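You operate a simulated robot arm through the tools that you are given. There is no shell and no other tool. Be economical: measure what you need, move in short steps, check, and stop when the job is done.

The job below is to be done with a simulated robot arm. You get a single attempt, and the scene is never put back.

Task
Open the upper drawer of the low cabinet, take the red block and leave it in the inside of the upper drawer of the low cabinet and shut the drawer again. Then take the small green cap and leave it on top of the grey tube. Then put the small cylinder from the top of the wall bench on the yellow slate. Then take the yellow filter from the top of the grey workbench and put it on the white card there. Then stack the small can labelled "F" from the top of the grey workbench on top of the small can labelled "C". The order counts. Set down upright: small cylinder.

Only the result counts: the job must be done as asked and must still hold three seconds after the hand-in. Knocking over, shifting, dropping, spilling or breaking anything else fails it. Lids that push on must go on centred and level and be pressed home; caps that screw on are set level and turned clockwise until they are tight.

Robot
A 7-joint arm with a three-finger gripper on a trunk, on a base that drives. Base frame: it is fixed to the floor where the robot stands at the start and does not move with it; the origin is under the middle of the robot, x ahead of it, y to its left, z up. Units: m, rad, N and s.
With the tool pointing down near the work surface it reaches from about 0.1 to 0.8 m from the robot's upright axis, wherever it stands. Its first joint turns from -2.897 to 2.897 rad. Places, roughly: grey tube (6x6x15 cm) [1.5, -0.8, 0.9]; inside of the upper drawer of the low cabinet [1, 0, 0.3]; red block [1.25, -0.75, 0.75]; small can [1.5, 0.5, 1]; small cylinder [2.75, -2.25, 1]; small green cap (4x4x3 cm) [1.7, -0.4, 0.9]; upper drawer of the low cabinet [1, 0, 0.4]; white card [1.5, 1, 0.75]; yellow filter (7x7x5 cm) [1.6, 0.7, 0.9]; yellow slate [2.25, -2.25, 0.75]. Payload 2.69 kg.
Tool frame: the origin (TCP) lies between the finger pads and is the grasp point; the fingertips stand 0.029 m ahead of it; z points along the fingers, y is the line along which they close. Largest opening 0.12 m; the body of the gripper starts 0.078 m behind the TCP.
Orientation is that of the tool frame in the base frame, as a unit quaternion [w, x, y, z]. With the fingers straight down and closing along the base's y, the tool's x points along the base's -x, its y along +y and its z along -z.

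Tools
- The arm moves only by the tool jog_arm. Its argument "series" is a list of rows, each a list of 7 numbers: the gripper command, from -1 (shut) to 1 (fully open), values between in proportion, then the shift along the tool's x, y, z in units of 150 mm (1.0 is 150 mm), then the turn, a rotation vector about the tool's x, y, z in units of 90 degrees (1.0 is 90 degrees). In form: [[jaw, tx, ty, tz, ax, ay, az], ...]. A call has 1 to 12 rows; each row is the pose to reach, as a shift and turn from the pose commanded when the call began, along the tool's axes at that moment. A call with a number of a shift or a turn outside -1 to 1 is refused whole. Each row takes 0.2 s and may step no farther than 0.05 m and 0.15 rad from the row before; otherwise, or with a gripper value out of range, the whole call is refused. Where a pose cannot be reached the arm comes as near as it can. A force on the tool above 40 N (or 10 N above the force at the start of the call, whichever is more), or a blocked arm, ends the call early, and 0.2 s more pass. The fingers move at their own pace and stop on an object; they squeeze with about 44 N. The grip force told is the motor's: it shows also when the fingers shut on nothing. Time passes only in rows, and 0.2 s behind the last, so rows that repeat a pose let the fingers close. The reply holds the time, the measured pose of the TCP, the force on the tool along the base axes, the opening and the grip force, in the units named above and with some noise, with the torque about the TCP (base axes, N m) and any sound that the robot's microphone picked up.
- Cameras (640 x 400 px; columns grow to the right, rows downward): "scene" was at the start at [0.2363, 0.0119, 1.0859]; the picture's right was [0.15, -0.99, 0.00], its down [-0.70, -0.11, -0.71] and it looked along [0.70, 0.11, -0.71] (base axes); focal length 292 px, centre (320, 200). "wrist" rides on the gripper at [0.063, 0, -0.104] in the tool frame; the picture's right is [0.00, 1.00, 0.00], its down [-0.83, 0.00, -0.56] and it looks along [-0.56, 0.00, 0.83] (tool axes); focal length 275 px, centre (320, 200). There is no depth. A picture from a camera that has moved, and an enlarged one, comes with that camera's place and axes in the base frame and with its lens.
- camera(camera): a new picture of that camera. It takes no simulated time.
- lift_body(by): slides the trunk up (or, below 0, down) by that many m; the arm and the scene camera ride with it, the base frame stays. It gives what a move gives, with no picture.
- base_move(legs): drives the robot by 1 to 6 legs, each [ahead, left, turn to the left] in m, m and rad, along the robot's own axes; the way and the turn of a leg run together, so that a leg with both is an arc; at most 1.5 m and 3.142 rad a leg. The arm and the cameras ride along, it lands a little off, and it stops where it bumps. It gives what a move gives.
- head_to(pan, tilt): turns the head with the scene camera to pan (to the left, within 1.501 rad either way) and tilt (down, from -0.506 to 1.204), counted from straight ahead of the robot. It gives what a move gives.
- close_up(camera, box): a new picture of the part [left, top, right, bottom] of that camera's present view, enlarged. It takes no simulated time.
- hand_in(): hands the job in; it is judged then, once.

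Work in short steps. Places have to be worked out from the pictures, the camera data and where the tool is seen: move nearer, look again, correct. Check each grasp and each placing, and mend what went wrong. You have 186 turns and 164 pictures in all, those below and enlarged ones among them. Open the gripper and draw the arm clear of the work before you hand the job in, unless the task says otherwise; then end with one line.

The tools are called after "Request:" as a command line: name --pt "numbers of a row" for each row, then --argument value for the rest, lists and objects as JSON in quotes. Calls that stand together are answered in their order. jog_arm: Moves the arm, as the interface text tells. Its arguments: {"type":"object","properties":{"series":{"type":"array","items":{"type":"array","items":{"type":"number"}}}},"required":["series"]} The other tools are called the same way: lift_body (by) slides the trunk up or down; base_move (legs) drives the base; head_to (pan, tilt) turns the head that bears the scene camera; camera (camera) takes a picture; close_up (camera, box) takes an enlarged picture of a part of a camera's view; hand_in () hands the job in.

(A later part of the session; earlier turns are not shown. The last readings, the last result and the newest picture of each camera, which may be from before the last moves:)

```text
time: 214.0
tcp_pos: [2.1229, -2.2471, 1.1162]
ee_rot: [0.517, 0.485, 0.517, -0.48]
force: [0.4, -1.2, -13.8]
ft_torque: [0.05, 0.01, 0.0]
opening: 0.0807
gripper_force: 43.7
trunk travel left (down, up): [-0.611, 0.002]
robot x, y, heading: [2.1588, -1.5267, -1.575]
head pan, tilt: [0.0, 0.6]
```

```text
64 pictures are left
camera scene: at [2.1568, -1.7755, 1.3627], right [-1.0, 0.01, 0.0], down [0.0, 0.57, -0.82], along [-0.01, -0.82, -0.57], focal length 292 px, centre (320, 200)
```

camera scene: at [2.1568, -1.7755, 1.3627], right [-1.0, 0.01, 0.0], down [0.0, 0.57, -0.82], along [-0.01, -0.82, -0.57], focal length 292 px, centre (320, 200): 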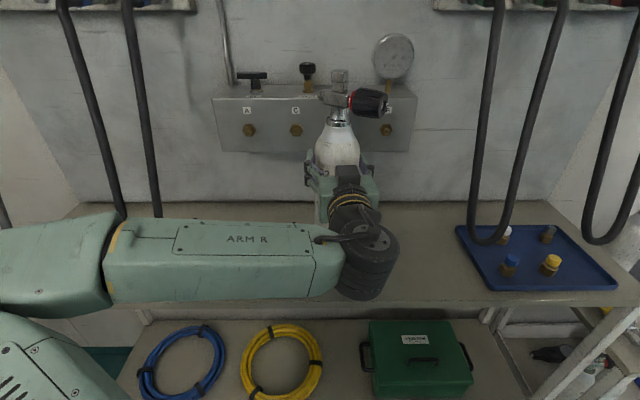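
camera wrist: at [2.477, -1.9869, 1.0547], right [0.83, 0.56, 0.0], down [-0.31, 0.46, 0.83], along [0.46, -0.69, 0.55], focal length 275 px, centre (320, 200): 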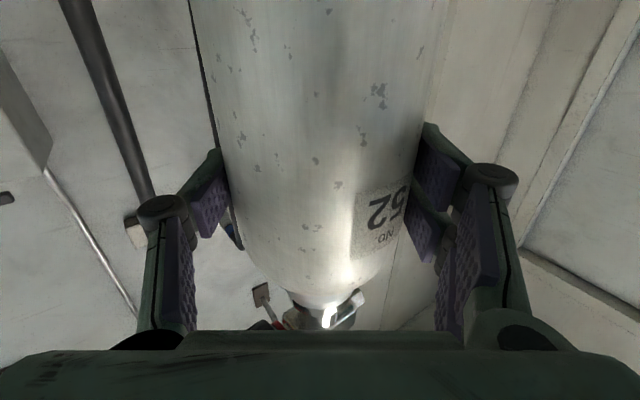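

Request:
base_move --legs '[[0.038, 0.0, 0]]'

Request:
lift_body --by -0.04

Request:
camera --camera "wrist"

```text
time: 214.9
tcp_pos: [2.1219, -2.284, 1.1172]
ee_rot: [0.517, 0.484, 0.517, -0.481]
force: [2.2, 4.0, -12.5]
ft_torque: [-0.1, 0.01, 0.04]
opening: 0.0797
gripper_force: 44.2
trunk travel left (down, up): [-0.611, 0.002]
robot x, y, heading: [2.1616, -1.5677, -1.579]
head pan, tilt: [0.0, 0.6]
```

```text
time: 215.7
tcp_pos: [2.1226, -2.284, 1.0769]
ee_rot: [0.517, 0.485, 0.517, -0.48]
force: [-0.1, -0.1, -13.0]
ft_torque: [0.02, -0.03, 0.0]
opening: 0.0795
gripper_force: 43.8
trunk travel left (down, up): [-0.571, 0.042]
robot x, y, heading: [2.1565, -1.5651, -1.574]
head pan, tilt: [0.0, 0.6]
```

```text
63 pictures are left
camera wrist: at [2.1166, -2.1803, 1.0137], right [1.0, 0.07, 0.0], down [-0.04, 0.55, 0.83], along [0.06, -0.83, 0.55], focal length 275 px, centre (320, 200)
```

wrist: 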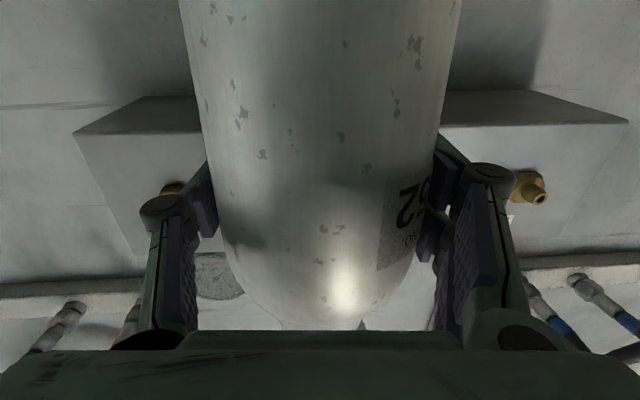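

The bottle seems to have shifted slightly in the grip (a 4 N push while driving in). I'll inspect in the scene view before lowering further.

Request:
close_up --camera "scene" --box '[220, 30, 460, 260]'

```text
1.74 times, centred on (340, 145) of scene
camera zoom: at [2.1563, -1.8124, 1.323], right [-1.0, 0.01, 0.0], down [0.0, 0.57, -0.82], along [-0.01, -0.82, -0.57], focal length 508 px, centre (285, 296)
```

zoom: 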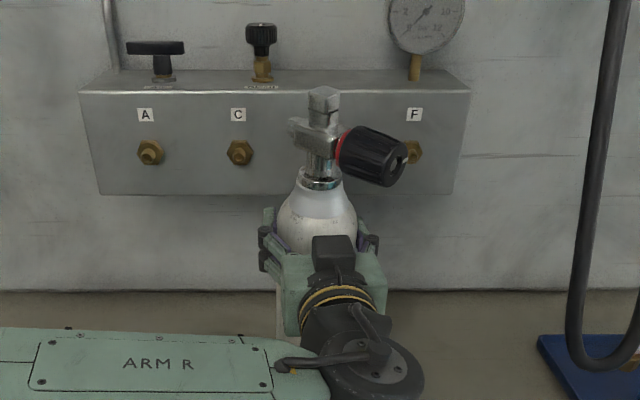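

The valve brushed the red knob "D" on the wall panel (tip ≈ (2.10, -2.34, 1.14)), turning the bottle and tilting its top slightly toward me. It's free now. I'll lower onto the slate, which should right it as the base takes the load.

Request:
lift_body --by -0.012

Request:
jog_arm --pt "-1 0.015 0 0 0 0 0" --pt "-1 0.03 0 0 0 0 0" --pt "-1 0.045 0 0 0 0 0"

```text
time: 216.3
tcp_pos: [2.1232, -2.284, 1.0694]
ee_rot: [0.519, 0.482, 0.516, -0.482]
force: [-0.4, -2.6, 8.5]
ft_torque: [-0.17, 0.15, 0.04]
opening: 0.0794
gripper_force: 44.3
trunk travel left (down, up): [-0.559, 0.054]
robot x, y, heading: [2.1563, -1.5651, -1.58]
head pan, tilt: [0.0, 0.6]
```

```text
time: 217.1
tcp_pos: [2.1214, -2.2833, 1.0663]
ee_rot: [0.521, 0.481, 0.514, -0.484]
force: [3.8, -4.5, 38.9]
ft_torque: [-0.14, -0.17, 0.04]
opening: 0.0797
gripper_force: 44.3
trunk travel left (down, up): [-0.559, 0.054]
robot x, y, heading: [2.1591, -1.5682, -1.584]
head pan, tilt: [0.0, 0.6]
```

Request:
camera --camera "wrist"

Request:
close_up --camera "scene" --box '[220, 30, 460, 260]'

```text
61 pictures are left
camera wrist: at [2.1164, -2.181, 1.0013], right [1.0, 0.07, 0.0], down [-0.04, 0.56, 0.82], along [0.06, -0.82, 0.57], focal length 275 px, centre (320, 200)
```

wrist: 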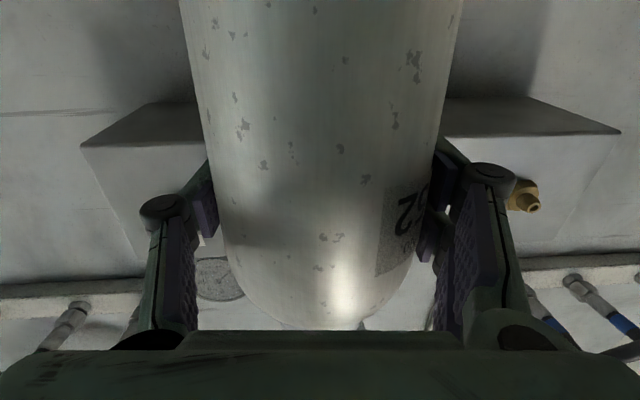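

```text
1.74 times, centred on (340, 145) of scene
camera zoom: at [2.1568, -1.809, 1.3121], right [-1.0, 0.01, 0.0], down [0.0, 0.56, -0.83], along [-0.01, -0.83, -0.56], focal length 508 px, centre (285, 296)
```

zoom: 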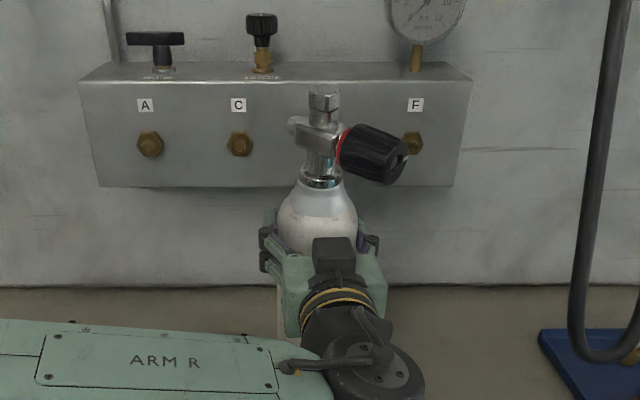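

The base is on the slate. I'll relieve the pressing and open the jaws a little at a time so the bottle settles on its base.

Request:
jog_arm --pt "-1 -0.015 0 0 0 0 0" --pt "-1 -0.03 0 0 0 0 0" --pt "0.3 -0.03 0 0 0 0 0" --pt "0.36 -0.03 0 0 0 0 0" --pt "0.4 -0.03 0 0 0 0 0" --pt "0.43 -0.03 0 0 0 0 0" --pt "0.46 -0.03 0 0 0 0 0"

Request:
camera --camera "wrist"

```text
time: 218.7
tcp_pos: [2.1219, -2.2845, 1.0633]
ee_rot: [0.517, 0.485, 0.517, -0.48]
force: [0.0, 0.1, 0.7]
ft_torque: [0.01, 0.01, -0.02]
opening: 0.0873
gripper_force: 0.2
trunk travel left (down, up): [-0.559, 0.054]
robot x, y, heading: [2.1575, -1.5664, -1.573]
head pan, tilt: [0.0, 0.6]
```

```text
59 pictures are left
camera wrist: at [2.1163, -2.1802, 1.0002], right [1.0, 0.07, 0.0], down [-0.04, 0.55, 0.83], along [0.06, -0.83, 0.55], focal length 275 px, centre (320, 200)
```

wrist: 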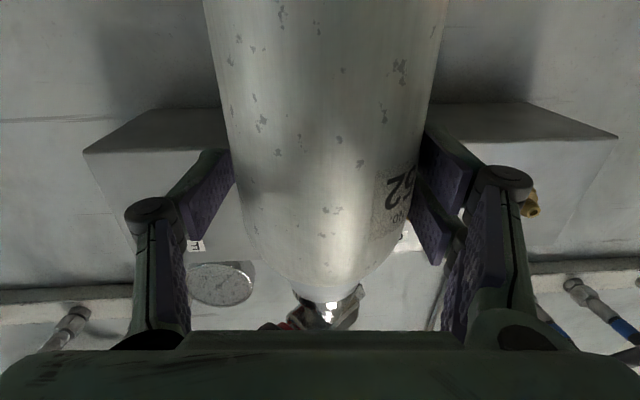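

The bottle has settled upright at about (2.126, -2.289), fully on the slate. I'll open wide and back straight out.

Request:
jog_arm --pt "0.7 0 0 0 0 0 0" --pt "1 0 0 0 0 0 0" --pt "1 0 0 0 0 0 0" --pt "1 0 0 0 0 0 0"

Request:
base_move --legs '[[-0.25, 0, 0]]'

Request:
camera --camera "scene"

Request:
camera --camera "wrist"

```text
time: 219.7
tcp_pos: [2.1211, -2.2837, 1.0639]
ee_rot: [0.517, 0.485, 0.517, -0.481]
force: [-0.3, 0.5, 0.8]
ft_torque: [-0.01, -0.01, 0.0]
opening: 0.1201
gripper_force: 0.1
trunk travel left (down, up): [-0.559, 0.054]
robot x, y, heading: [2.1602, -1.5637, -1.579]
head pan, tilt: [0.0, 0.6]
```

```text
time: 221.5
tcp_pos: [2.1238, -2.0365, 1.0638]
ee_rot: [0.517, 0.485, 0.517, -0.48]
force: [-0.3, 0.2, 0.6]
ft_torque: [-0.01, 0.01, -0.03]
opening: 0.1202
gripper_force: 0.1
trunk travel left (down, up): [-0.559, 0.054]
robot x, y, heading: [2.1593, -1.3156, -1.58]
head pan, tilt: [0.0, 0.6]
```

```text
58 pictures are left
camera scene: at [2.158, -1.5627, 1.3113], right [-1.0, 0.01, 0.0], down [0.0, 0.56, -0.83], along [-0.01, -0.83, -0.56], focal length 292 px, centre (320, 200)
```

scene: 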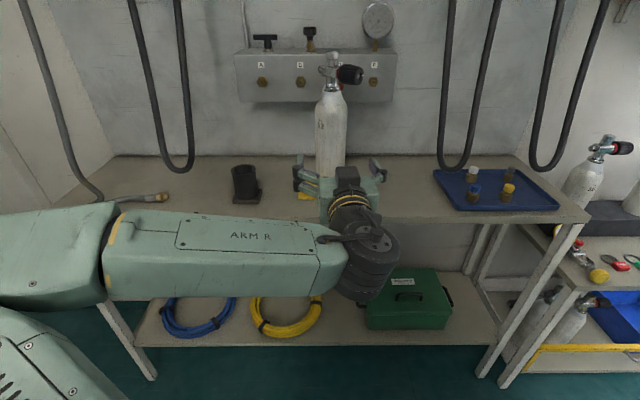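

```text
57 pictures are left
camera wrist: at [2.1179, -1.9316, 1.0005], right [1.0, 0.07, 0.0], down [-0.04, 0.55, 0.83], along [0.06, -0.83, 0.55], focal length 275 px, centre (320, 200)
```

wrist: 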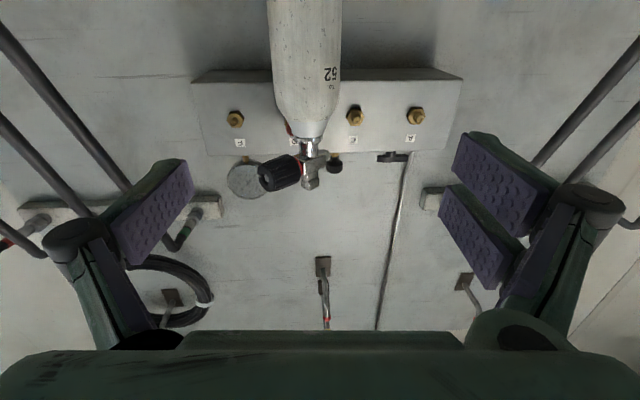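

Bottle is standing. Next comes the yellow filter, on the bench near (1.6, 0.7), which I'll reach from the back aisle. I'll turn the tool down while retracting, raise the trunk, drive to the aisle and face -x.

Request:
jog_arm --pt "0.5 -0.03 0 -0.08 0 0.09 0" --pt "0 -0.06 0 -0.16 0 0.18 0" --pt "0 -0.09 0 -0.25 0 0.27 0" --pt "0 -0.12 0 -0.33 0 0.36 0" --pt "0 -0.15 0 -0.41 0 0.45 0" --pt "0 -0.18 0 -0.5 0 0.54 0" --pt "0 -0.21 0 -0.58 0 0.63 0" --pt "0 -0.24 0 -0.66 0 0.72 0" --pt "0 -0.27 0 -0.75 0 0.81 0" --pt "0 -0.3 0 -0.83 0 0.9 0" --pt "0 -0.3 0 -0.95 0 0.97 0" --pt "0 -0.3 0 -1.0 0 1.0 0"

Request:
lift_body --by 0.05

Request:
camera --camera "scene"

Request:
base_move --legs '[[0, 0.48, 0], [0, 0, -1.565]]'

```text
time: 224.1
tcp_pos: [2.1128, -1.8861, 1.1088]
ee_rot: [0.0, 0.683, 0.731, 0.004]
force: [-0.3, 0.3, 0.9]
ft_torque: [-0.01, 0.01, 0.02]
opening: 0.0599
gripper_force: 0.0
trunk travel left (down, up): [-0.559, 0.054]
robot x, y, heading: [2.1578, -1.3199, -1.577]
head pan, tilt: [0.0, 0.6]
```

```text
time: 225.0
tcp_pos: [2.112, -1.8859, 1.1588]
ee_rot: [0.0, 0.683, 0.73, 0.003]
force: [0.3, 0.7, -0.2]
ft_torque: [0.03, 0.01, 0.01]
opening: 0.0598
gripper_force: 0.0
trunk travel left (down, up): [-0.609, 0.004]
robot x, y, heading: [2.1589, -1.3165, -1.578]
head pan, tilt: [0.0, 0.6]
```

```text
56 pictures are left
camera scene: at [2.1581, -1.5634, 1.3611], right [-1.0, 0.01, 0.0], down [0.0, 0.57, -0.82], along [-0.01, -0.82, -0.57], focal length 292 px, centre (320, 200)
```

scene: 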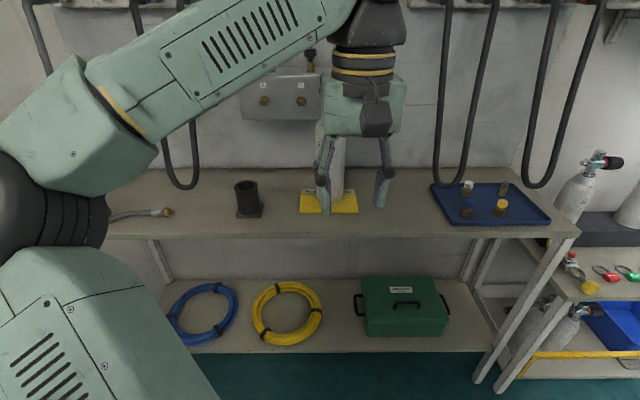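

```text
time: 233.2
tcp_pos: [2.0739, -1.2767, 1.1589]
ee_rot: [0.003, 0.999, 0.035, 0.002]
force: [0.1, -0.1, -0.3]
ft_torque: [0.02, 0.0, -0.01]
opening: 0.0601
gripper_force: 0.2
trunk travel left (down, up): [-0.609, 0.004]
robot x, y, heading: [2.6414, -1.32, 3.139]
head pan, tilt: [0.0, 0.6]
```

The bottle is seen standing on the yellow slate. Now I slide right (north) along the aisle to y≈0.55 and look at the bench.

Request:
base_move --legs '[[0, -1.0, 0], [0, -0.9, 0]]'

Request:
head_to --pan 0.0 --tilt 0.55

Request:
camera --camera "scene"

Request:
close_up --camera "scene" --box '[320, 130, 640, 330]'

Request:
camera --camera "wrist"

```text
time: 248.3
tcp_pos: [2.0897, 0.6254, 1.158]
ee_rot: [0.002, 0.999, 0.034, 0.002]
force: [0.5, -1.2, 0.7]
ft_torque: [0.01, -0.01, 0.0]
opening: 0.0599
gripper_force: 0.1
trunk travel left (down, up): [-0.609, 0.004]
robot x, y, heading: [2.6553, 0.5789, 3.132]
head pan, tilt: [0.0, 0.6]
```

```text
time: 248.9
tcp_pos: [2.0898, 0.6251, 1.1588]
ee_rot: [0.003, 0.999, 0.034, 0.002]
force: [0.9, 0.5, -0.2]
ft_torque: [0.04, -0.02, 0.02]
opening: 0.0598
gripper_force: 0.0
trunk travel left (down, up): [-0.609, 0.004]
robot x, y, heading: [2.6558, 0.5784, 3.135]
head pan, tilt: [0.0, 0.55]
```

```text
55 pictures are left
camera scene: at [2.4125, 0.5794, 1.3657], right [0.01, 1.0, 0.0], down [0.52, 0.0, -0.85], along [-0.85, 0.01, -0.52], focal length 292 px, centre (320, 200)
```

scene: 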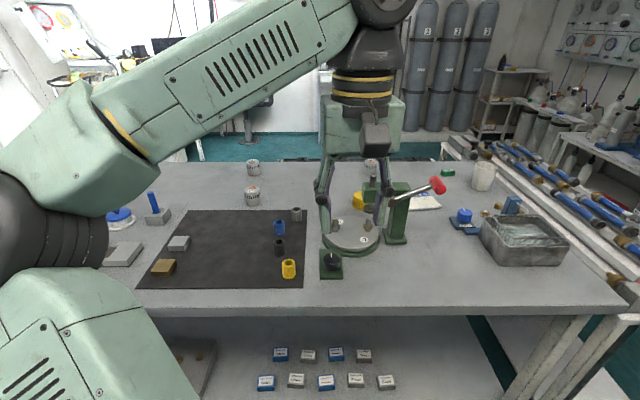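

```text
2.00 times, centred on (480, 230) of scene
camera zoom: at [2.4125, 0.5794, 1.3657], right [0.01, 1.0, 0.0], down [0.52, 0.0, -0.85], along [-0.85, 0.01, -0.52], focal length 584 px, centre (0, 140)
```

zoom: 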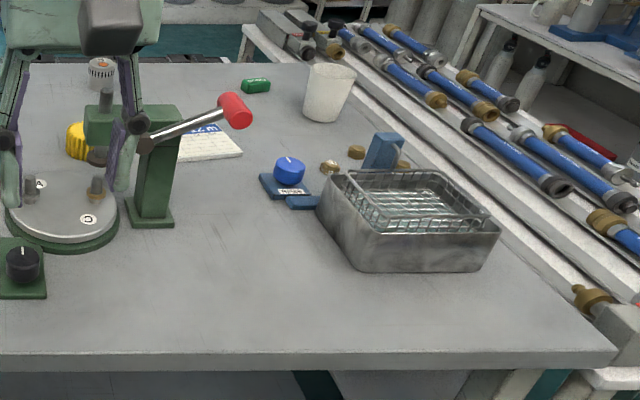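

```text
53 pictures are left
camera wrist: at [2.1544, 0.6295, 1.2629], right [0.07, -1.0, 0.0], down [-0.83, -0.06, 0.55], along [-0.55, -0.04, -0.83], focal length 275 px, centre (320, 200)
```

wrist: 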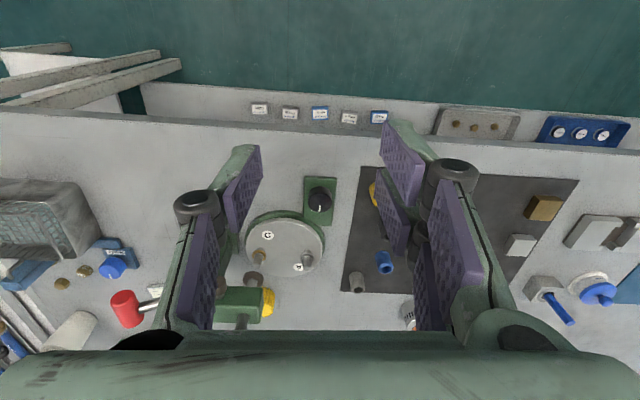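

The yellow filter is behind the green press at about (1.62, 0.71), and the white card at about (1.58, 0.94). Three small cans stand on the bench; I'll zoom to read their labels and see the press area.

Request:
close_up --camera "scene" --box '[230, 145, 310, 215]'

Request:
close_up --camera "scene" --box '[310, 140, 470, 240]'

```text
5.71 times, centred on (270, 180) of scene
camera zoom: at [2.4125, 0.5794, 1.3657], right [0.01, 1.0, 0.0], down [0.52, 0.0, -0.85], along [-0.85, 0.01, -0.52], focal length 1670 px, centre (606, 314)
```

zoom: 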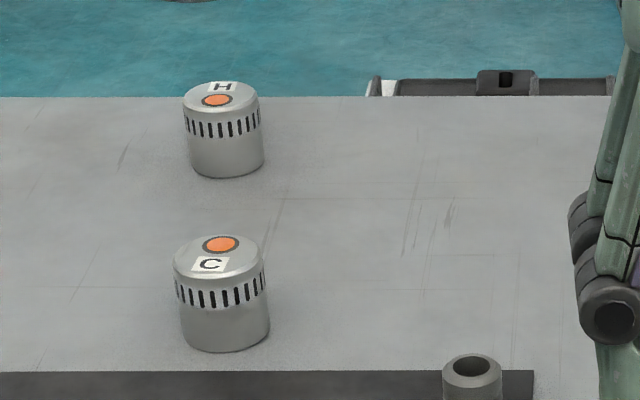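

```text
4.00 times, centred on (390, 190) of scene
camera zoom: at [2.4125, 0.5794, 1.3657], right [0.01, 1.0, 0.0], down [0.52, 0.0, -0.85], along [-0.85, 0.01, -0.52], focal length 1169 px, centre (40, 240)
```

zoom: 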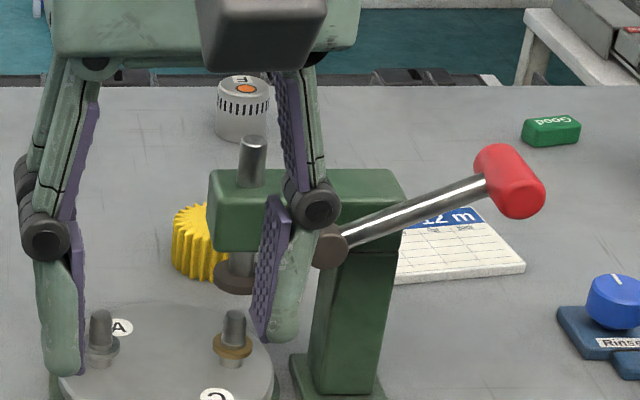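

Cans: "C" at about (1.59, 0.367), "H" behind it, and the one behind the press at about (1.376, 0.79) is likely "F". First the filter: I'll shift left so the forearm passes south of the press, and extend at height.

Request:
base_move --legs '[[0, 0.13, 0]]'

Request:
jog_arm --pt "1 -0.25 -0.2 0 0 0 0.08" --pt "1 -0.5 -0.4 0 0 0 0.16" --pt "1 -0.75 -0.6 0 0 0 0.24" --pt "1 -0.95 -0.8 0 0 0 0.32" --pt "1 -0.97 -0.95 0.1 0 0 0.4" --pt "1 -0.97 -0.95 0.15 0 0 0.5"

Request:
base_move --legs '[[0.22, 0, 0]]'

Request:
camera --camera "wrist"

Request:
camera --camera "scene"

```text
time: 250.6
tcp_pos: [2.0887, 0.4966, 1.1584]
ee_rot: [0.003, 0.999, 0.035, 0.004]
force: [-0.1, -1.2, -0.6]
ft_torque: [0.03, 0.0, 0.0]
opening: 0.06
gripper_force: 0.0
trunk travel left (down, up): [-0.609, 0.004]
robot x, y, heading: [2.6526, 0.4482, 3.137]
head pan, tilt: [0.0, 0.55]
```

```text
refused: row 6 steps farther than a row can; nothing moved
```

```text
time: 252.2
tcp_pos: [1.8697, 0.4977, 1.1581]
ee_rot: [0.003, 0.999, 0.035, 0.003]
force: [0.2, -0.4, 0.1]
ft_torque: [-0.01, 0.0, -0.01]
opening: 0.06
gripper_force: 0.0
trunk travel left (down, up): [-0.609, 0.004]
robot x, y, heading: [2.4374, 0.4566, 3.136]
head pan, tilt: [0.0, 0.55]
```

```text
50 pictures are left
camera wrist: at [1.9331, 0.5022, 1.2625], right [0.07, -1.0, 0.01], down [-0.83, -0.06, 0.55], along [-0.55, -0.04, -0.83], focal length 275 px, centre (320, 200)
```

wrist: 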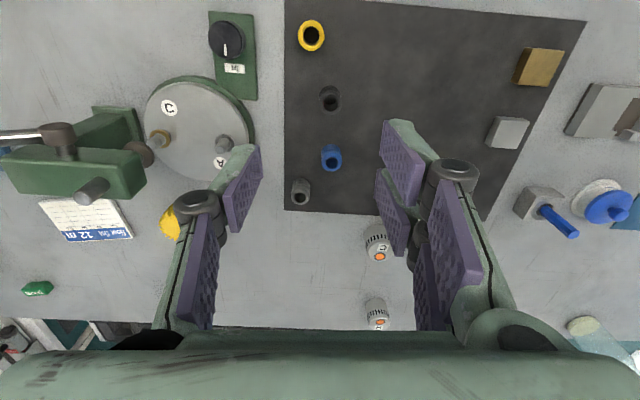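

```text
49 pictures are left
camera scene: at [2.1911, 0.4522, 1.3655], right [0.01, 1.0, 0.0], down [0.52, 0.0, -0.85], along [-0.85, 0.0, -0.52], focal length 292 px, centre (320, 200)
```

scene: 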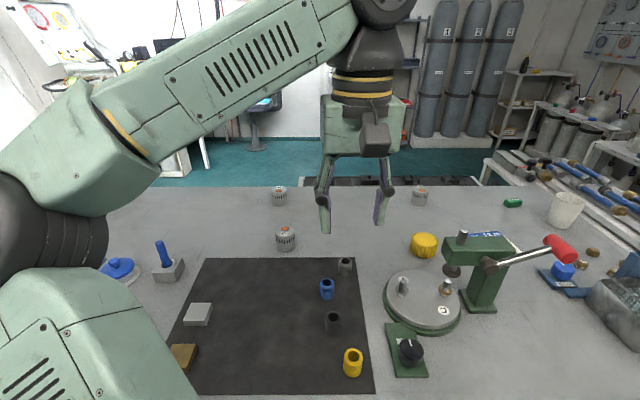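

Clear view: filter at about (1.618, 0.722), press head at x≈1.745–1.81. I'll drive 9 cm closer, then move over the filter while yawing 45° so the wrist camera stays away from the press.

Request:
base_move --legs '[[0.09, 0, 0]]'

Request:
jog_arm --pt "1 -0.1 -0.2 0 0 0 0.08" --pt "1 -0.2 -0.4 0 0 0 0.16" --pt "1 -0.3 -0.6 0 0 0 0.24" --pt "1 -0.4 -0.8 0 0 0 0.32" --pt "1 -0.6 -0.95 0 0 0 0.4" --pt "1 -0.8 -0.95 0 0 0 0.48"

Request:
camera --camera "wrist"

```text
time: 253.3
tcp_pos: [1.7788, 0.4984, 1.1584]
ee_rot: [0.003, 0.999, 0.035, 0.002]
force: [-0.2, -0.2, 0.4]
ft_torque: [0.01, -0.05, 0.0]
opening: 0.06
gripper_force: 0.0
trunk travel left (down, up): [-0.609, 0.004]
robot x, y, heading: [2.3474, 0.4507, 3.134]
head pan, tilt: [0.0, 0.55]
```

```text
time: 254.7
tcp_pos: [1.6508, 0.6325, 1.1563]
ee_rot: [0.001, 0.942, -0.336, 0.003]
force: [-0.2, 0.5, 0.5]
ft_torque: [0.02, 0.0, -0.02]
opening: 0.1201
gripper_force: 0.0
trunk travel left (down, up): [-0.609, 0.004]
robot x, y, heading: [2.3492, 0.4558, 3.142]
head pan, tilt: [0.0, 0.55]
```

```text
48 pictures are left
camera wrist: at [1.7005, 0.5928, 1.2614], right [-0.63, -0.78, 0.0], down [-0.65, 0.53, 0.55], along [-0.43, 0.35, -0.83], focal length 275 px, centre (320, 200)
```

wrist: 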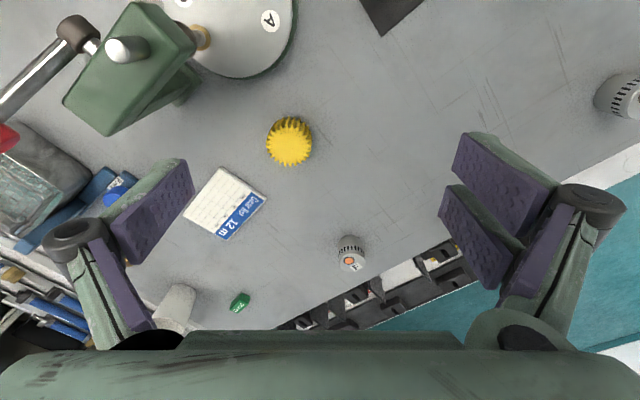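

Filter at (1.611, 0.724), card centre (1.591, 0.905), can F at (1.379, 0.781). Moving over the filter and descending partway.

Request:
jog_arm --pt "1 -0.2 -0.1 0 0 0 0" --pt "1 -0.4 -0.2 0 0 0 0" --pt "1 -0.592 -0.308 0.05 0 0 0" --pt "1 -0.592 -0.308 0.3 0 0 0" --pt "0.7 -0.592 -0.308 0.55 0 0 0" --pt "0.7 -0.592 -0.308 0.8 0 0 0" --pt "0.7 -0.592 -0.308 1.0 0 0 0"

Request:
camera --camera "wrist"

Request:
camera --camera "scene"

```text
time: 256.3
tcp_pos: [1.6122, 0.7235, 1.0074]
ee_rot: [0.001, 0.942, -0.336, 0.003]
force: [0.1, -0.1, -0.2]
ft_torque: [-0.05, -0.01, 0.01]
opening: 0.102
gripper_force: 0.0
trunk travel left (down, up): [-0.609, 0.004]
robot x, y, heading: [2.3482, 0.4499, 3.133]
head pan, tilt: [0.0, 0.55]
```

```text
47 pictures are left
camera wrist: at [1.6626, 0.6831, 1.1108], right [-0.63, -0.78, 0.0], down [-0.65, 0.53, 0.55], along [-0.43, 0.35, -0.83], focal length 275 px, centre (320, 200)
```

wrist: 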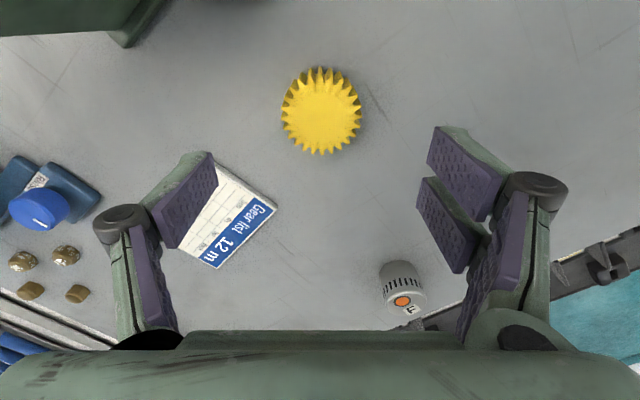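

```text
46 pictures are left
camera scene: at [2.1025, 0.4528, 1.3657], right [0.01, 1.0, 0.0], down [0.52, 0.0, -0.85], along [-0.85, 0.01, -0.52], focal length 292 px, centre (320, 200)
```

scene: 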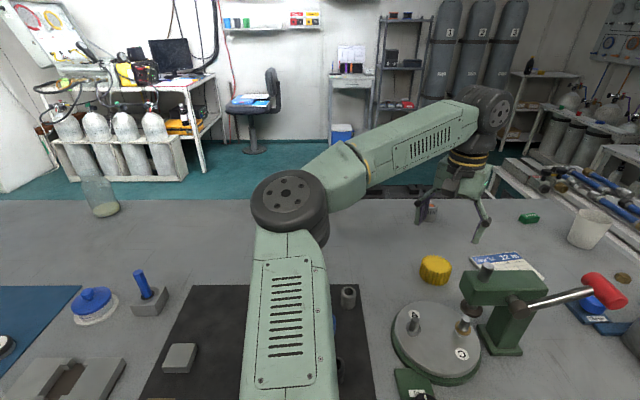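

Aligned, and the can label "F" is confirmed. Descending to z≈0.88 and closing on the filter.

Request:
jog_arm --pt "0.7 0 0 0.25 0 0 0" --pt "0.7 0 0 0.5 0 0 0" --pt "0.7 0 0 0.7 0 0 0" --pt "0.7 0 0 0.81 0 0 0" --pt "0.4 0 0 0.81 0 0 0" --pt "-0.2 0 0 0.81 0 0 0" --pt "-1 0 0 0.81 0 0 0" --pt "-1 0 0 0.81 0 0 0" --pt "-1 0 0 0.81 0 0 0"

Request:
camera --camera "wrist"

```text
time: 258.3
tcp_pos: [1.6121, 0.7224, 0.8861]
ee_rot: [0.002, 0.942, -0.335, 0.003]
force: [0.2, 0.0, -0.3]
ft_torque: [0.0, -0.03, -0.01]
opening: 0.0634
gripper_force: 36.8
trunk travel left (down, up): [-0.609, 0.004]
robot x, y, heading: [2.3477, 0.4538, 3.137]
head pan, tilt: [0.0, 0.55]
```

```text
45 pictures are left
camera wrist: at [1.6628, 0.6825, 0.9896], right [-0.63, -0.78, 0.0], down [-0.65, 0.53, 0.55], along [-0.43, 0.35, -0.83], focal length 275 px, centre (320, 200)
```

wrist: 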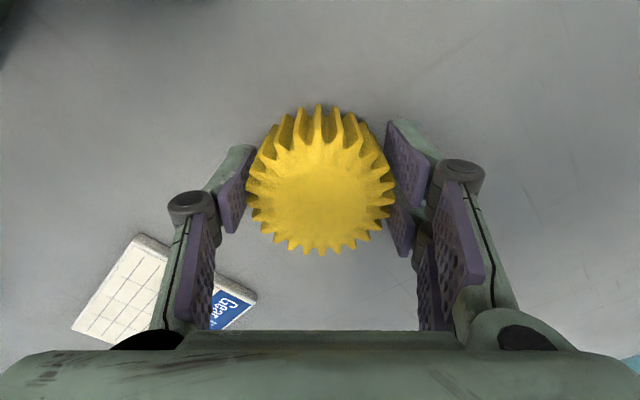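

Filter gripped (63 mm). Lifting 8 cm and moving toward the card.

Request:
jog_arm --pt "-1 0 0 -0.08 0 0 0" --pt "-1 0 0 -0.2 0 0 0" --pt "-1 0 0 -0.35 0 0 0" --pt "-1 0 0 -0.5 0 0 0" --pt "-1 -0.17 -0.17 -0.5 0 0 0" --pt "-1 -0.34 -0.34 -0.5 0 0 0" --pt "-1 -0.51 -0.51 -0.5 0 0 0" --pt "-1 -0.68 -0.68 -0.5 0 0 0" --pt "-1 -0.872 -0.856 -0.5 0 0 0"

Request:
camera --camera "wrist"

Request:
camera --camera "scene"

```text
time: 260.3
tcp_pos: [1.5931, 0.9065, 0.9579]
ee_rot: [0.001, 0.942, -0.336, 0.003]
force: [-1.4, 0.1, -0.7]
ft_torque: [0.02, -0.03, -0.04]
opening: 0.0633
gripper_force: 44.2
trunk travel left (down, up): [-0.609, 0.004]
robot x, y, heading: [2.3464, 0.4514, 3.13]
head pan, tilt: [0.0, 0.55]
```

```text
44 pictures are left
camera wrist: at [1.6431, 0.8669, 1.0631], right [-0.63, -0.78, 0.0], down [-0.65, 0.53, 0.55], along [-0.43, 0.34, -0.84], focal length 275 px, centre (320, 200)
```

wrist: 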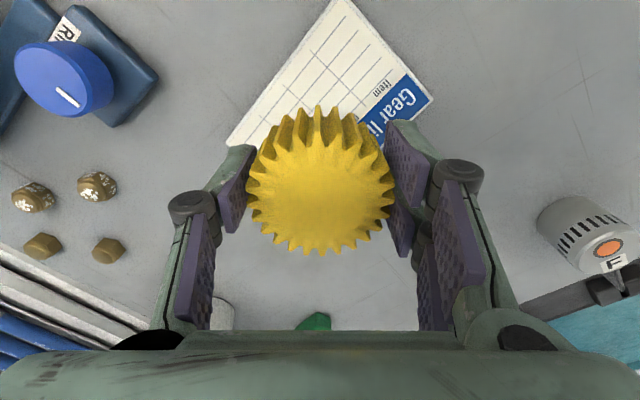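

```text
43 pictures are left
camera scene: at [2.1032, 0.454, 1.3658], right [0.01, 1.0, 0.0], down [0.52, 0.0, -0.85], along [-0.85, 0.0, -0.52], focal length 292 px, centre (320, 200)
```

scene: 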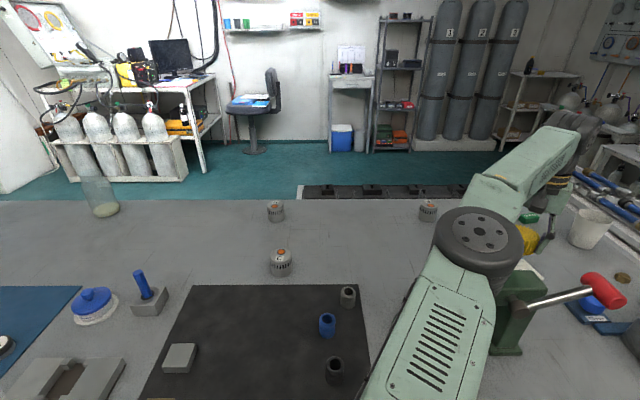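

The card centre computes to (1.590, 0.9015), within 5 mm of where I am. Descending.

Request:
jog_arm --pt "-1 0 0.04 0.15 0 0 0" --pt "-1 0 0.04 0.3 0 0 0" --pt "-1 0 0.04 0.39 0 0 0" --pt "-1 0 0.04 0.41 0 0 0" --pt "-1 0 0.04 0.43 0 0 0"

```text
time: 261.5
tcp_pos: [1.5883, 0.9, 0.8957]
ee_rot: [0.001, 0.942, -0.336, 0.002]
force: [0.6, 1.2, 1.7]
ft_torque: [-0.01, 0.01, -0.03]
opening: 0.0632
gripper_force: 44.0
trunk travel left (down, up): [-0.609, 0.004]
robot x, y, heading: [2.349, 0.4529, 3.14]
head pan, tilt: [0.0, 0.55]
```

Request:
jog_arm --pt "-1 0 0 0.015 0 0 0" --pt "-1 0 0 0.03 0 0 0" --pt "-1 0 0 0.045 0 0 0" --pt "-1 0 0 0.06 0 0 0"

Request:
camera --camera "wrist"

```text
time: 262.6
tcp_pos: [1.587, 0.9011, 0.8939]
ee_rot: [-0.002, 0.942, -0.335, -0.003]
force: [2.3, -2.0, 16.1]
ft_torque: [-0.2, -0.07, -0.05]
opening: 0.0633
gripper_force: 44.0
trunk travel left (down, up): [-0.609, 0.004]
robot x, y, heading: [2.3473, 0.4515, 3.132]
head pan, tilt: [0.0, 0.55]
stopped in row 4: the force on the tool passed its limit at 41 N (the readings are from after the stop); the commanded pose is now the measured one
```

```text
42 pictures are left
camera wrist: at [1.6395, 0.8601, 0.9979], right [-0.63, -0.78, 0.0], down [-0.64, 0.52, 0.56], along [-0.44, 0.35, -0.83], focal length 275 px, centre (320, 200)
```

wrist: 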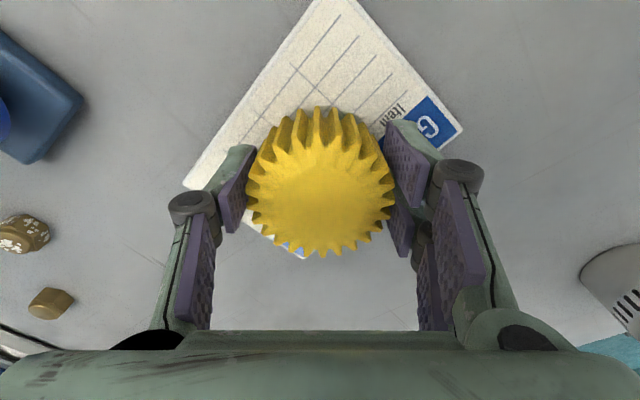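

The filter's base centre coincides with the card centre. Releasing and rising.

Request:
jog_arm --pt "-0.3 0 0 -0.02 0 0 0" --pt "0.2 0 0 -0.02 0 0 0" --pt "0.4 0 0 -0.02 0 0 0" --pt "0.4 0 0 -0.02 0 0 0" --pt "0.4 0 0 -0.2 0 0 0" --pt "0.4 0 0 -0.4 0 0 0" --pt "0.4 0 0 -0.6 0 0 0" --pt "0.4 0 0 -0.8 0 0 0" --pt "0.4 0 0 -1.0 0 0 0"

Request:
camera --camera "wrist"

```text
time: 264.6
tcp_pos: [1.5936, 0.8952, 1.008]
ee_rot: [-0.001, 0.942, -0.335, 0.0]
force: [0.5, -1.1, 0.2]
ft_torque: [-0.01, 0.01, -0.02]
opening: 0.0841
gripper_force: 0.1
out of reach, approached as far as the arm can: row 8, 9
trunk travel left (down, up): [-0.609, 0.004]
robot x, y, heading: [2.3459, 0.4513, 3.134]
head pan, tilt: [0.0, 0.55]
```

```text
41 pictures are left
camera wrist: at [1.644, 0.8557, 1.1124], right [-0.63, -0.78, 0.0], down [-0.65, 0.52, 0.56], along [-0.43, 0.35, -0.83], focal length 275 px, centre (320, 200)
```

wrist: 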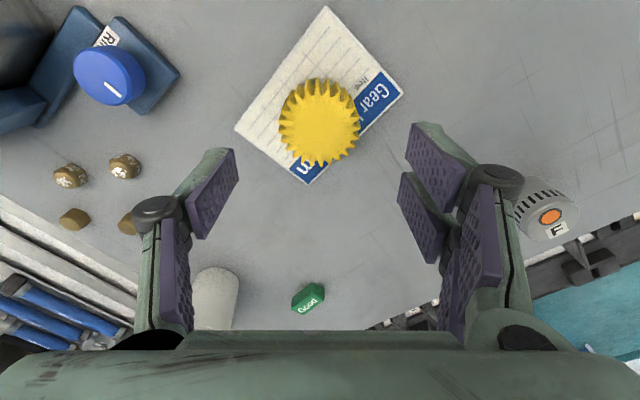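

The filter sits on the card. For can F at about (1.372, 0.78) I need more reach, so I'll tilt the tool about 30° forward. First I'll pull back, raise, align yaw with the reach direction, and move the base slightly.

Request:
jog_arm --pt "0.4 0.12 0.15 -0.1 0 0 -0.06" --pt "0.4 0.24 0.3 -0.2 0 0 -0.12" --pt "0.4 0.36 0.45 -0.3 0 0 -0.18" --pt "0.4 0.48 0.6 -0.3 0 0 -0.25" --pt "0.4 0.61 0.754 -0.3 0 0 -0.25"

Request:
base_move --legs '[[0.03, -0.05, 0]]'

Request:
jog_arm --pt "0.4 -0.1 0 -0.05 0 -0.09 0" --pt "0.4 -0.2 0 -0.1 0 -0.18 0" --pt "0.4 -0.3 0 -0.15 0 -0.27 0" --pt "0.4 -0.4 0 -0.15 0 -0.35 0"

Request:
camera --camera "wrist"

Request:
camera --camera "scene"

```text
time: 265.8
tcp_pos: [1.5925, 0.7488, 1.0537]
ee_rot: [0.001, 0.989, -0.145, -0.001]
force: [-0.6, -0.6, 0.9]
ft_torque: [0.0, 0.03, -0.01]
opening: 0.0838
gripper_force: 0.1
trunk travel left (down, up): [-0.609, 0.004]
robot x, y, heading: [2.3528, 0.4549, 3.136]
head pan, tilt: [0.0, 0.55]
```

```text
time: 266.8
tcp_pos: [1.562, 0.8009, 1.0542]
ee_rot: [0.001, 0.989, -0.145, 0.0]
force: [0.2, 1.3, -0.2]
ft_torque: [0.01, -0.01, 0.01]
opening: 0.084
gripper_force: 0.1
trunk travel left (down, up): [-0.609, 0.004]
robot x, y, heading: [2.32, 0.5042, 3.135]
head pan, tilt: [0.0, 0.55]
```

```text
time: 267.8
tcp_pos: [1.5053, 0.8174, 1.0769]
ee_rot: [-0.039, 0.952, -0.14, -0.27]
force: [-0.3, -0.5, -0.2]
ft_torque: [0.0, 0.0, 0.03]
opening: 0.0838
gripper_force: 0.0
trunk travel left (down, up): [-0.609, 0.004]
robot x, y, heading: [2.3152, 0.5016, 3.131]
head pan, tilt: [0.0, 0.55]
```

```text
40 pictures are left
camera wrist: at [1.6105, 0.7856, 1.132], right [-0.28, -0.96, 0.0], down [-0.4, 0.12, 0.91], along [-0.87, 0.26, -0.42], focal length 275 px, centre (320, 200)
```

wrist: 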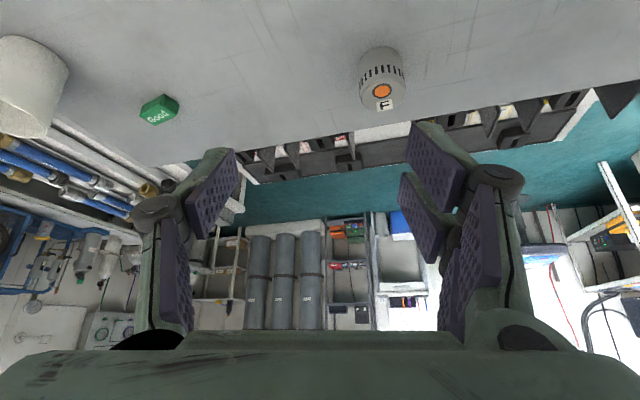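

```text
39 pictures are left
camera scene: at [2.0732, 0.5029, 1.3657], right [0.01, 1.0, 0.0], down [0.52, 0.0, -0.85], along [-0.85, 0.01, -0.52], focal length 292 px, centre (320, 200)
```

scene: 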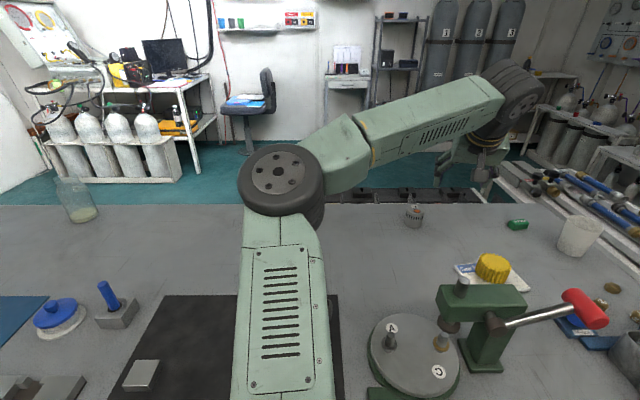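

The arm clears the press. Can F is at about (1.379, 0.784). I'll move to a pre-grasp point 8 cm back along the tool axis and check.

Request:
jog_arm --pt "0.6 0 0.2 0.1 0 0 0" --pt "0.6 0.01 0.4 0.25 0 0 0" --pt "0.6 0.02 0.449 0.5 0 0 0" --pt "0.6 0.027 0.449 0.75 0 0 0" --pt "0.6 0.027 0.449 0.93 0 0 0"

Request:
camera --camera "wrist"

Request:
camera --camera "scene"

```text
time: 269.0
tcp_pos: [1.4193, 0.7724, 0.9544]
ee_rot: [-0.039, 0.952, -0.14, -0.268]
force: [0.6, 0.7, -0.6]
ft_torque: [-0.02, -0.01, -0.01]
opening: 0.0957
gripper_force: 0.0
trunk travel left (down, up): [-0.609, 0.004]
robot x, y, heading: [2.3193, 0.5027, 3.139]
head pan, tilt: [0.0, 0.55]
```

```text
38 pictures are left
camera wrist: at [1.5244, 0.7403, 1.0107], right [-0.28, -0.96, 0.0], down [-0.4, 0.12, 0.91], along [-0.87, 0.26, -0.42], focal length 275 px, centre (320, 200)
```

wrist: 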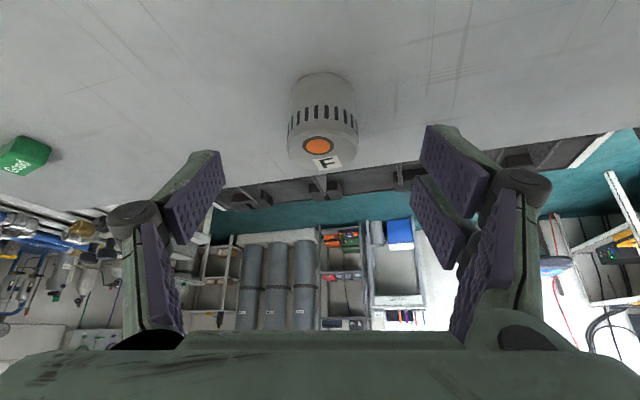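

```text
37 pictures are left
camera scene: at [2.073, 0.5031, 1.3656], right [0.01, 1.0, 0.0], down [0.52, 0.0, -0.85], along [-0.85, 0.01, -0.52], focal length 292 px, centre (320, 200)
```

scene: 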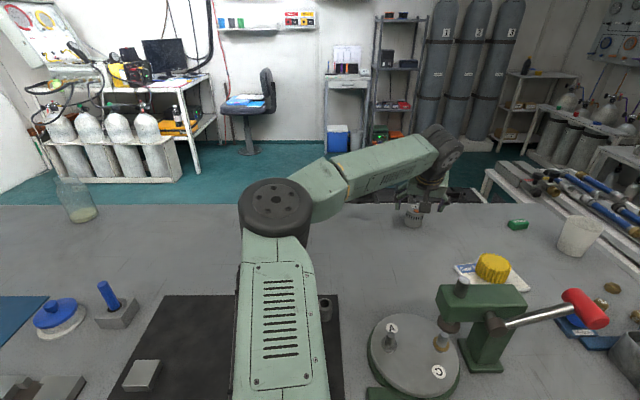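

The can is centred between the fingers; refined estimate is (1.374, 0.785), top z≈0.897. I'll advance along the tool axis to z≈0.886.

Request:
jog_arm --pt "0.6 -0.01 0 0.15 0 0 0" --pt "0.6 -0.02 0 0.3 0 0 0" --pt "0.6 -0.028 0 0.45 0 0 0" --pt "0.6 -0.028 0 0.55 0 0 0"

Request:
camera --camera "wrist"

```text
time: 270.0
tcp_pos: [1.3729, 0.7871, 0.888]
ee_rot: [-0.04, 0.952, -0.14, -0.269]
force: [-0.2, 0.7, 0.5]
ft_torque: [0.02, 0.01, 0.05]
opening: 0.0959
gripper_force: 0.1
trunk travel left (down, up): [-0.609, 0.004]
robot x, y, heading: [2.3188, 0.5006, 3.138]
head pan, tilt: [0.0, 0.55]
```

```text
36 pictures are left
camera wrist: at [1.4799, 0.7546, 0.9428], right [-0.28, -0.96, 0.0], down [-0.4, 0.12, 0.91], along [-0.87, 0.26, -0.42], focal length 275 px, centre (320, 200)
```

wrist: 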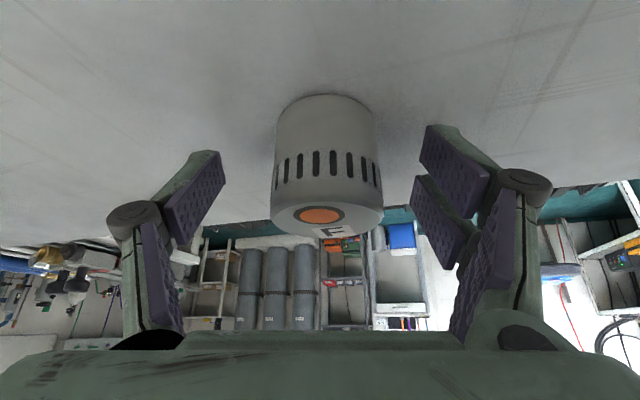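

The can is right between the pads. Closing.

Request:
jog_arm --pt "0.2 0 0.015 0 0 0 0" --pt "-0.1 0 0.015 0 0 0 0" --pt "-1 0 0.015 0 0 0 0" --pt "-1 0 0.015 0 0 0 0" --pt "-1 0 0.015 0 0 0 0" --pt "-1 0 0.015 0 0 0 0"

Request:
camera --camera "wrist"

```text
time: 271.4
tcp_pos: [1.3735, 0.7831, 0.8873]
ee_rot: [-0.039, 0.952, -0.139, -0.269]
force: [-0.9, -1.0, 0.8]
ft_torque: [-0.03, 0.0, 0.04]
opening: 0.0484
gripper_force: 42.6
trunk travel left (down, up): [-0.609, 0.004]
robot x, y, heading: [2.3187, 0.5012, 3.131]
head pan, tilt: [0.0, 0.55]
```

```text
35 pictures are left
camera wrist: at [1.4793, 0.752, 0.9428], right [-0.28, -0.96, 0.0], down [-0.4, 0.12, 0.91], along [-0.87, 0.26, -0.42], focal length 275 px, centre (320, 200)
```

wrist: 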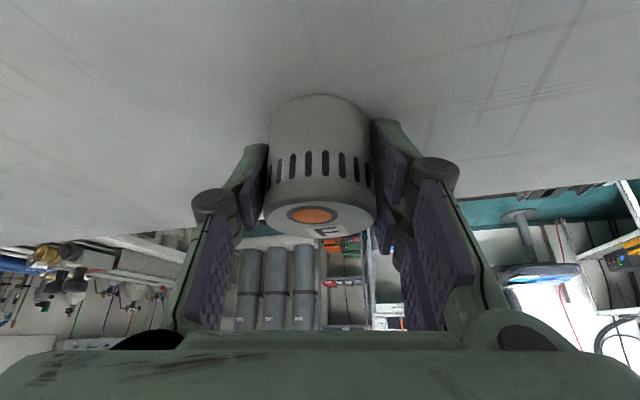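

Gripped (48 mm). Lifting gently straight up first, then backing off along the tool axis.

Request:
jog_arm --pt "-1 -0.02 0 -0.03 0 0 0" --pt "-1 -0.05 0 -0.08 0 0 0" --pt "-1 -0.08 0 -0.13 0 0 0" --pt "-1 -0.1 0 -0.2 0 0 0" --pt "-1 -0.1 0 -0.32 0 0 0" --pt "-1 -0.1 0 -0.45 0 0 0" --pt "-1 -0.1 0 -0.6 0 0 0" --pt "-1 -0.1 0 -0.75 0 0 0" --pt "-1 -0.1 0 -0.9 0 0 0"

Request:
camera --camera "wrist"

```text
time: 273.4
tcp_pos: [1.4299, 0.7661, 1.0099]
ee_rot: [-0.04, 0.952, -0.139, -0.269]
force: [0.1, 0.5, 0.1]
ft_torque: [-0.06, 0.02, 0.01]
opening: 0.0488
gripper_force: 43.7
trunk travel left (down, up): [-0.609, 0.004]
robot x, y, heading: [2.3123, 0.5055, 3.135]
head pan, tilt: [0.0, 0.55]
```

```text
34 pictures are left
camera wrist: at [1.5358, 0.7353, 1.0651], right [-0.28, -0.96, 0.0], down [-0.4, 0.12, 0.91], along [-0.87, 0.26, -0.42], focal length 275 px, centre (320, 200)
```

wrist: 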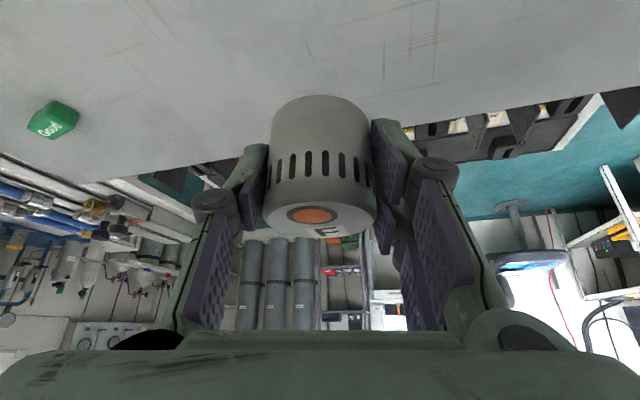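

Held securely. I'll slide left (south) 0.40 m, then back 0.13 m to bring it above can C.

Request:
base_move --legs '[[0, 0.4, 0], [-0.12, 0, 0]]'

Request:
camera --camera "wrist"

Request:
camera --camera "scene"

```text
time: 277.9
tcp_pos: [1.5486, 0.3649, 1.0109]
ee_rot: [-0.039, 0.952, -0.139, -0.27]
force: [0.1, -0.5, -0.2]
ft_torque: [-0.01, -0.01, -0.02]
opening: 0.0485
gripper_force: 44.4
trunk travel left (down, up): [-0.609, 0.004]
robot x, y, heading: [2.4372, 0.1004, 3.137]
head pan, tilt: [0.0, 0.55]
```

```text
33 pictures are left
camera wrist: at [1.654, 0.3349, 1.0657], right [-0.28, -0.96, 0.0], down [-0.4, 0.12, 0.91], along [-0.87, 0.26, -0.42], focal length 275 px, centre (320, 200)
```

wrist: 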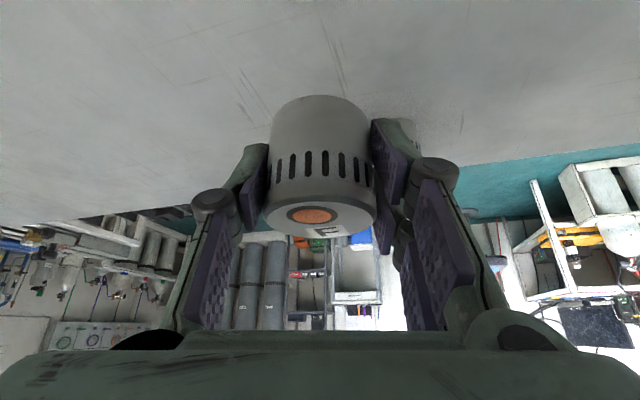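

```text
32 pictures are left
camera scene: at [2.1919, 0.1026, 1.3659], right [0.01, 1.0, 0.0], down [0.52, 0.0, -0.85], along [-0.85, 0.0, -0.52], focal length 292 px, centre (320, 200)
```

scene: 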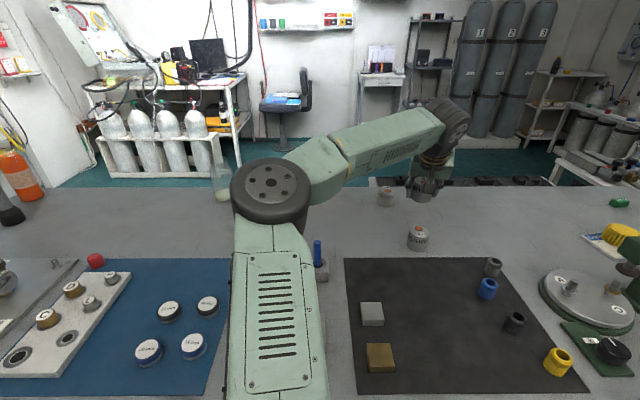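

Can C is visible below the held can. I'll zoom in to fix the relative position.

Request:
close_up --camera "scene" --box '[370, 160, 470, 260]'

```text
4.00 times, centred on (420, 210) of scene
camera zoom: at [2.1919, 0.1026, 1.3659], right [0.01, 1.0, 0.0], down [0.52, 0.0, -0.85], along [-0.85, 0.0, -0.52], focal length 1169 px, centre (-80, 160)
```

zoom: 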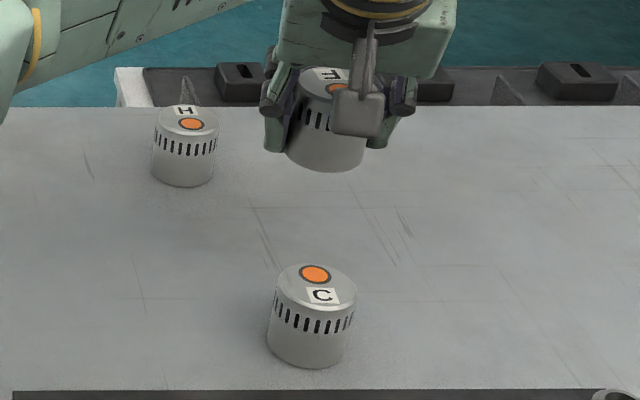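

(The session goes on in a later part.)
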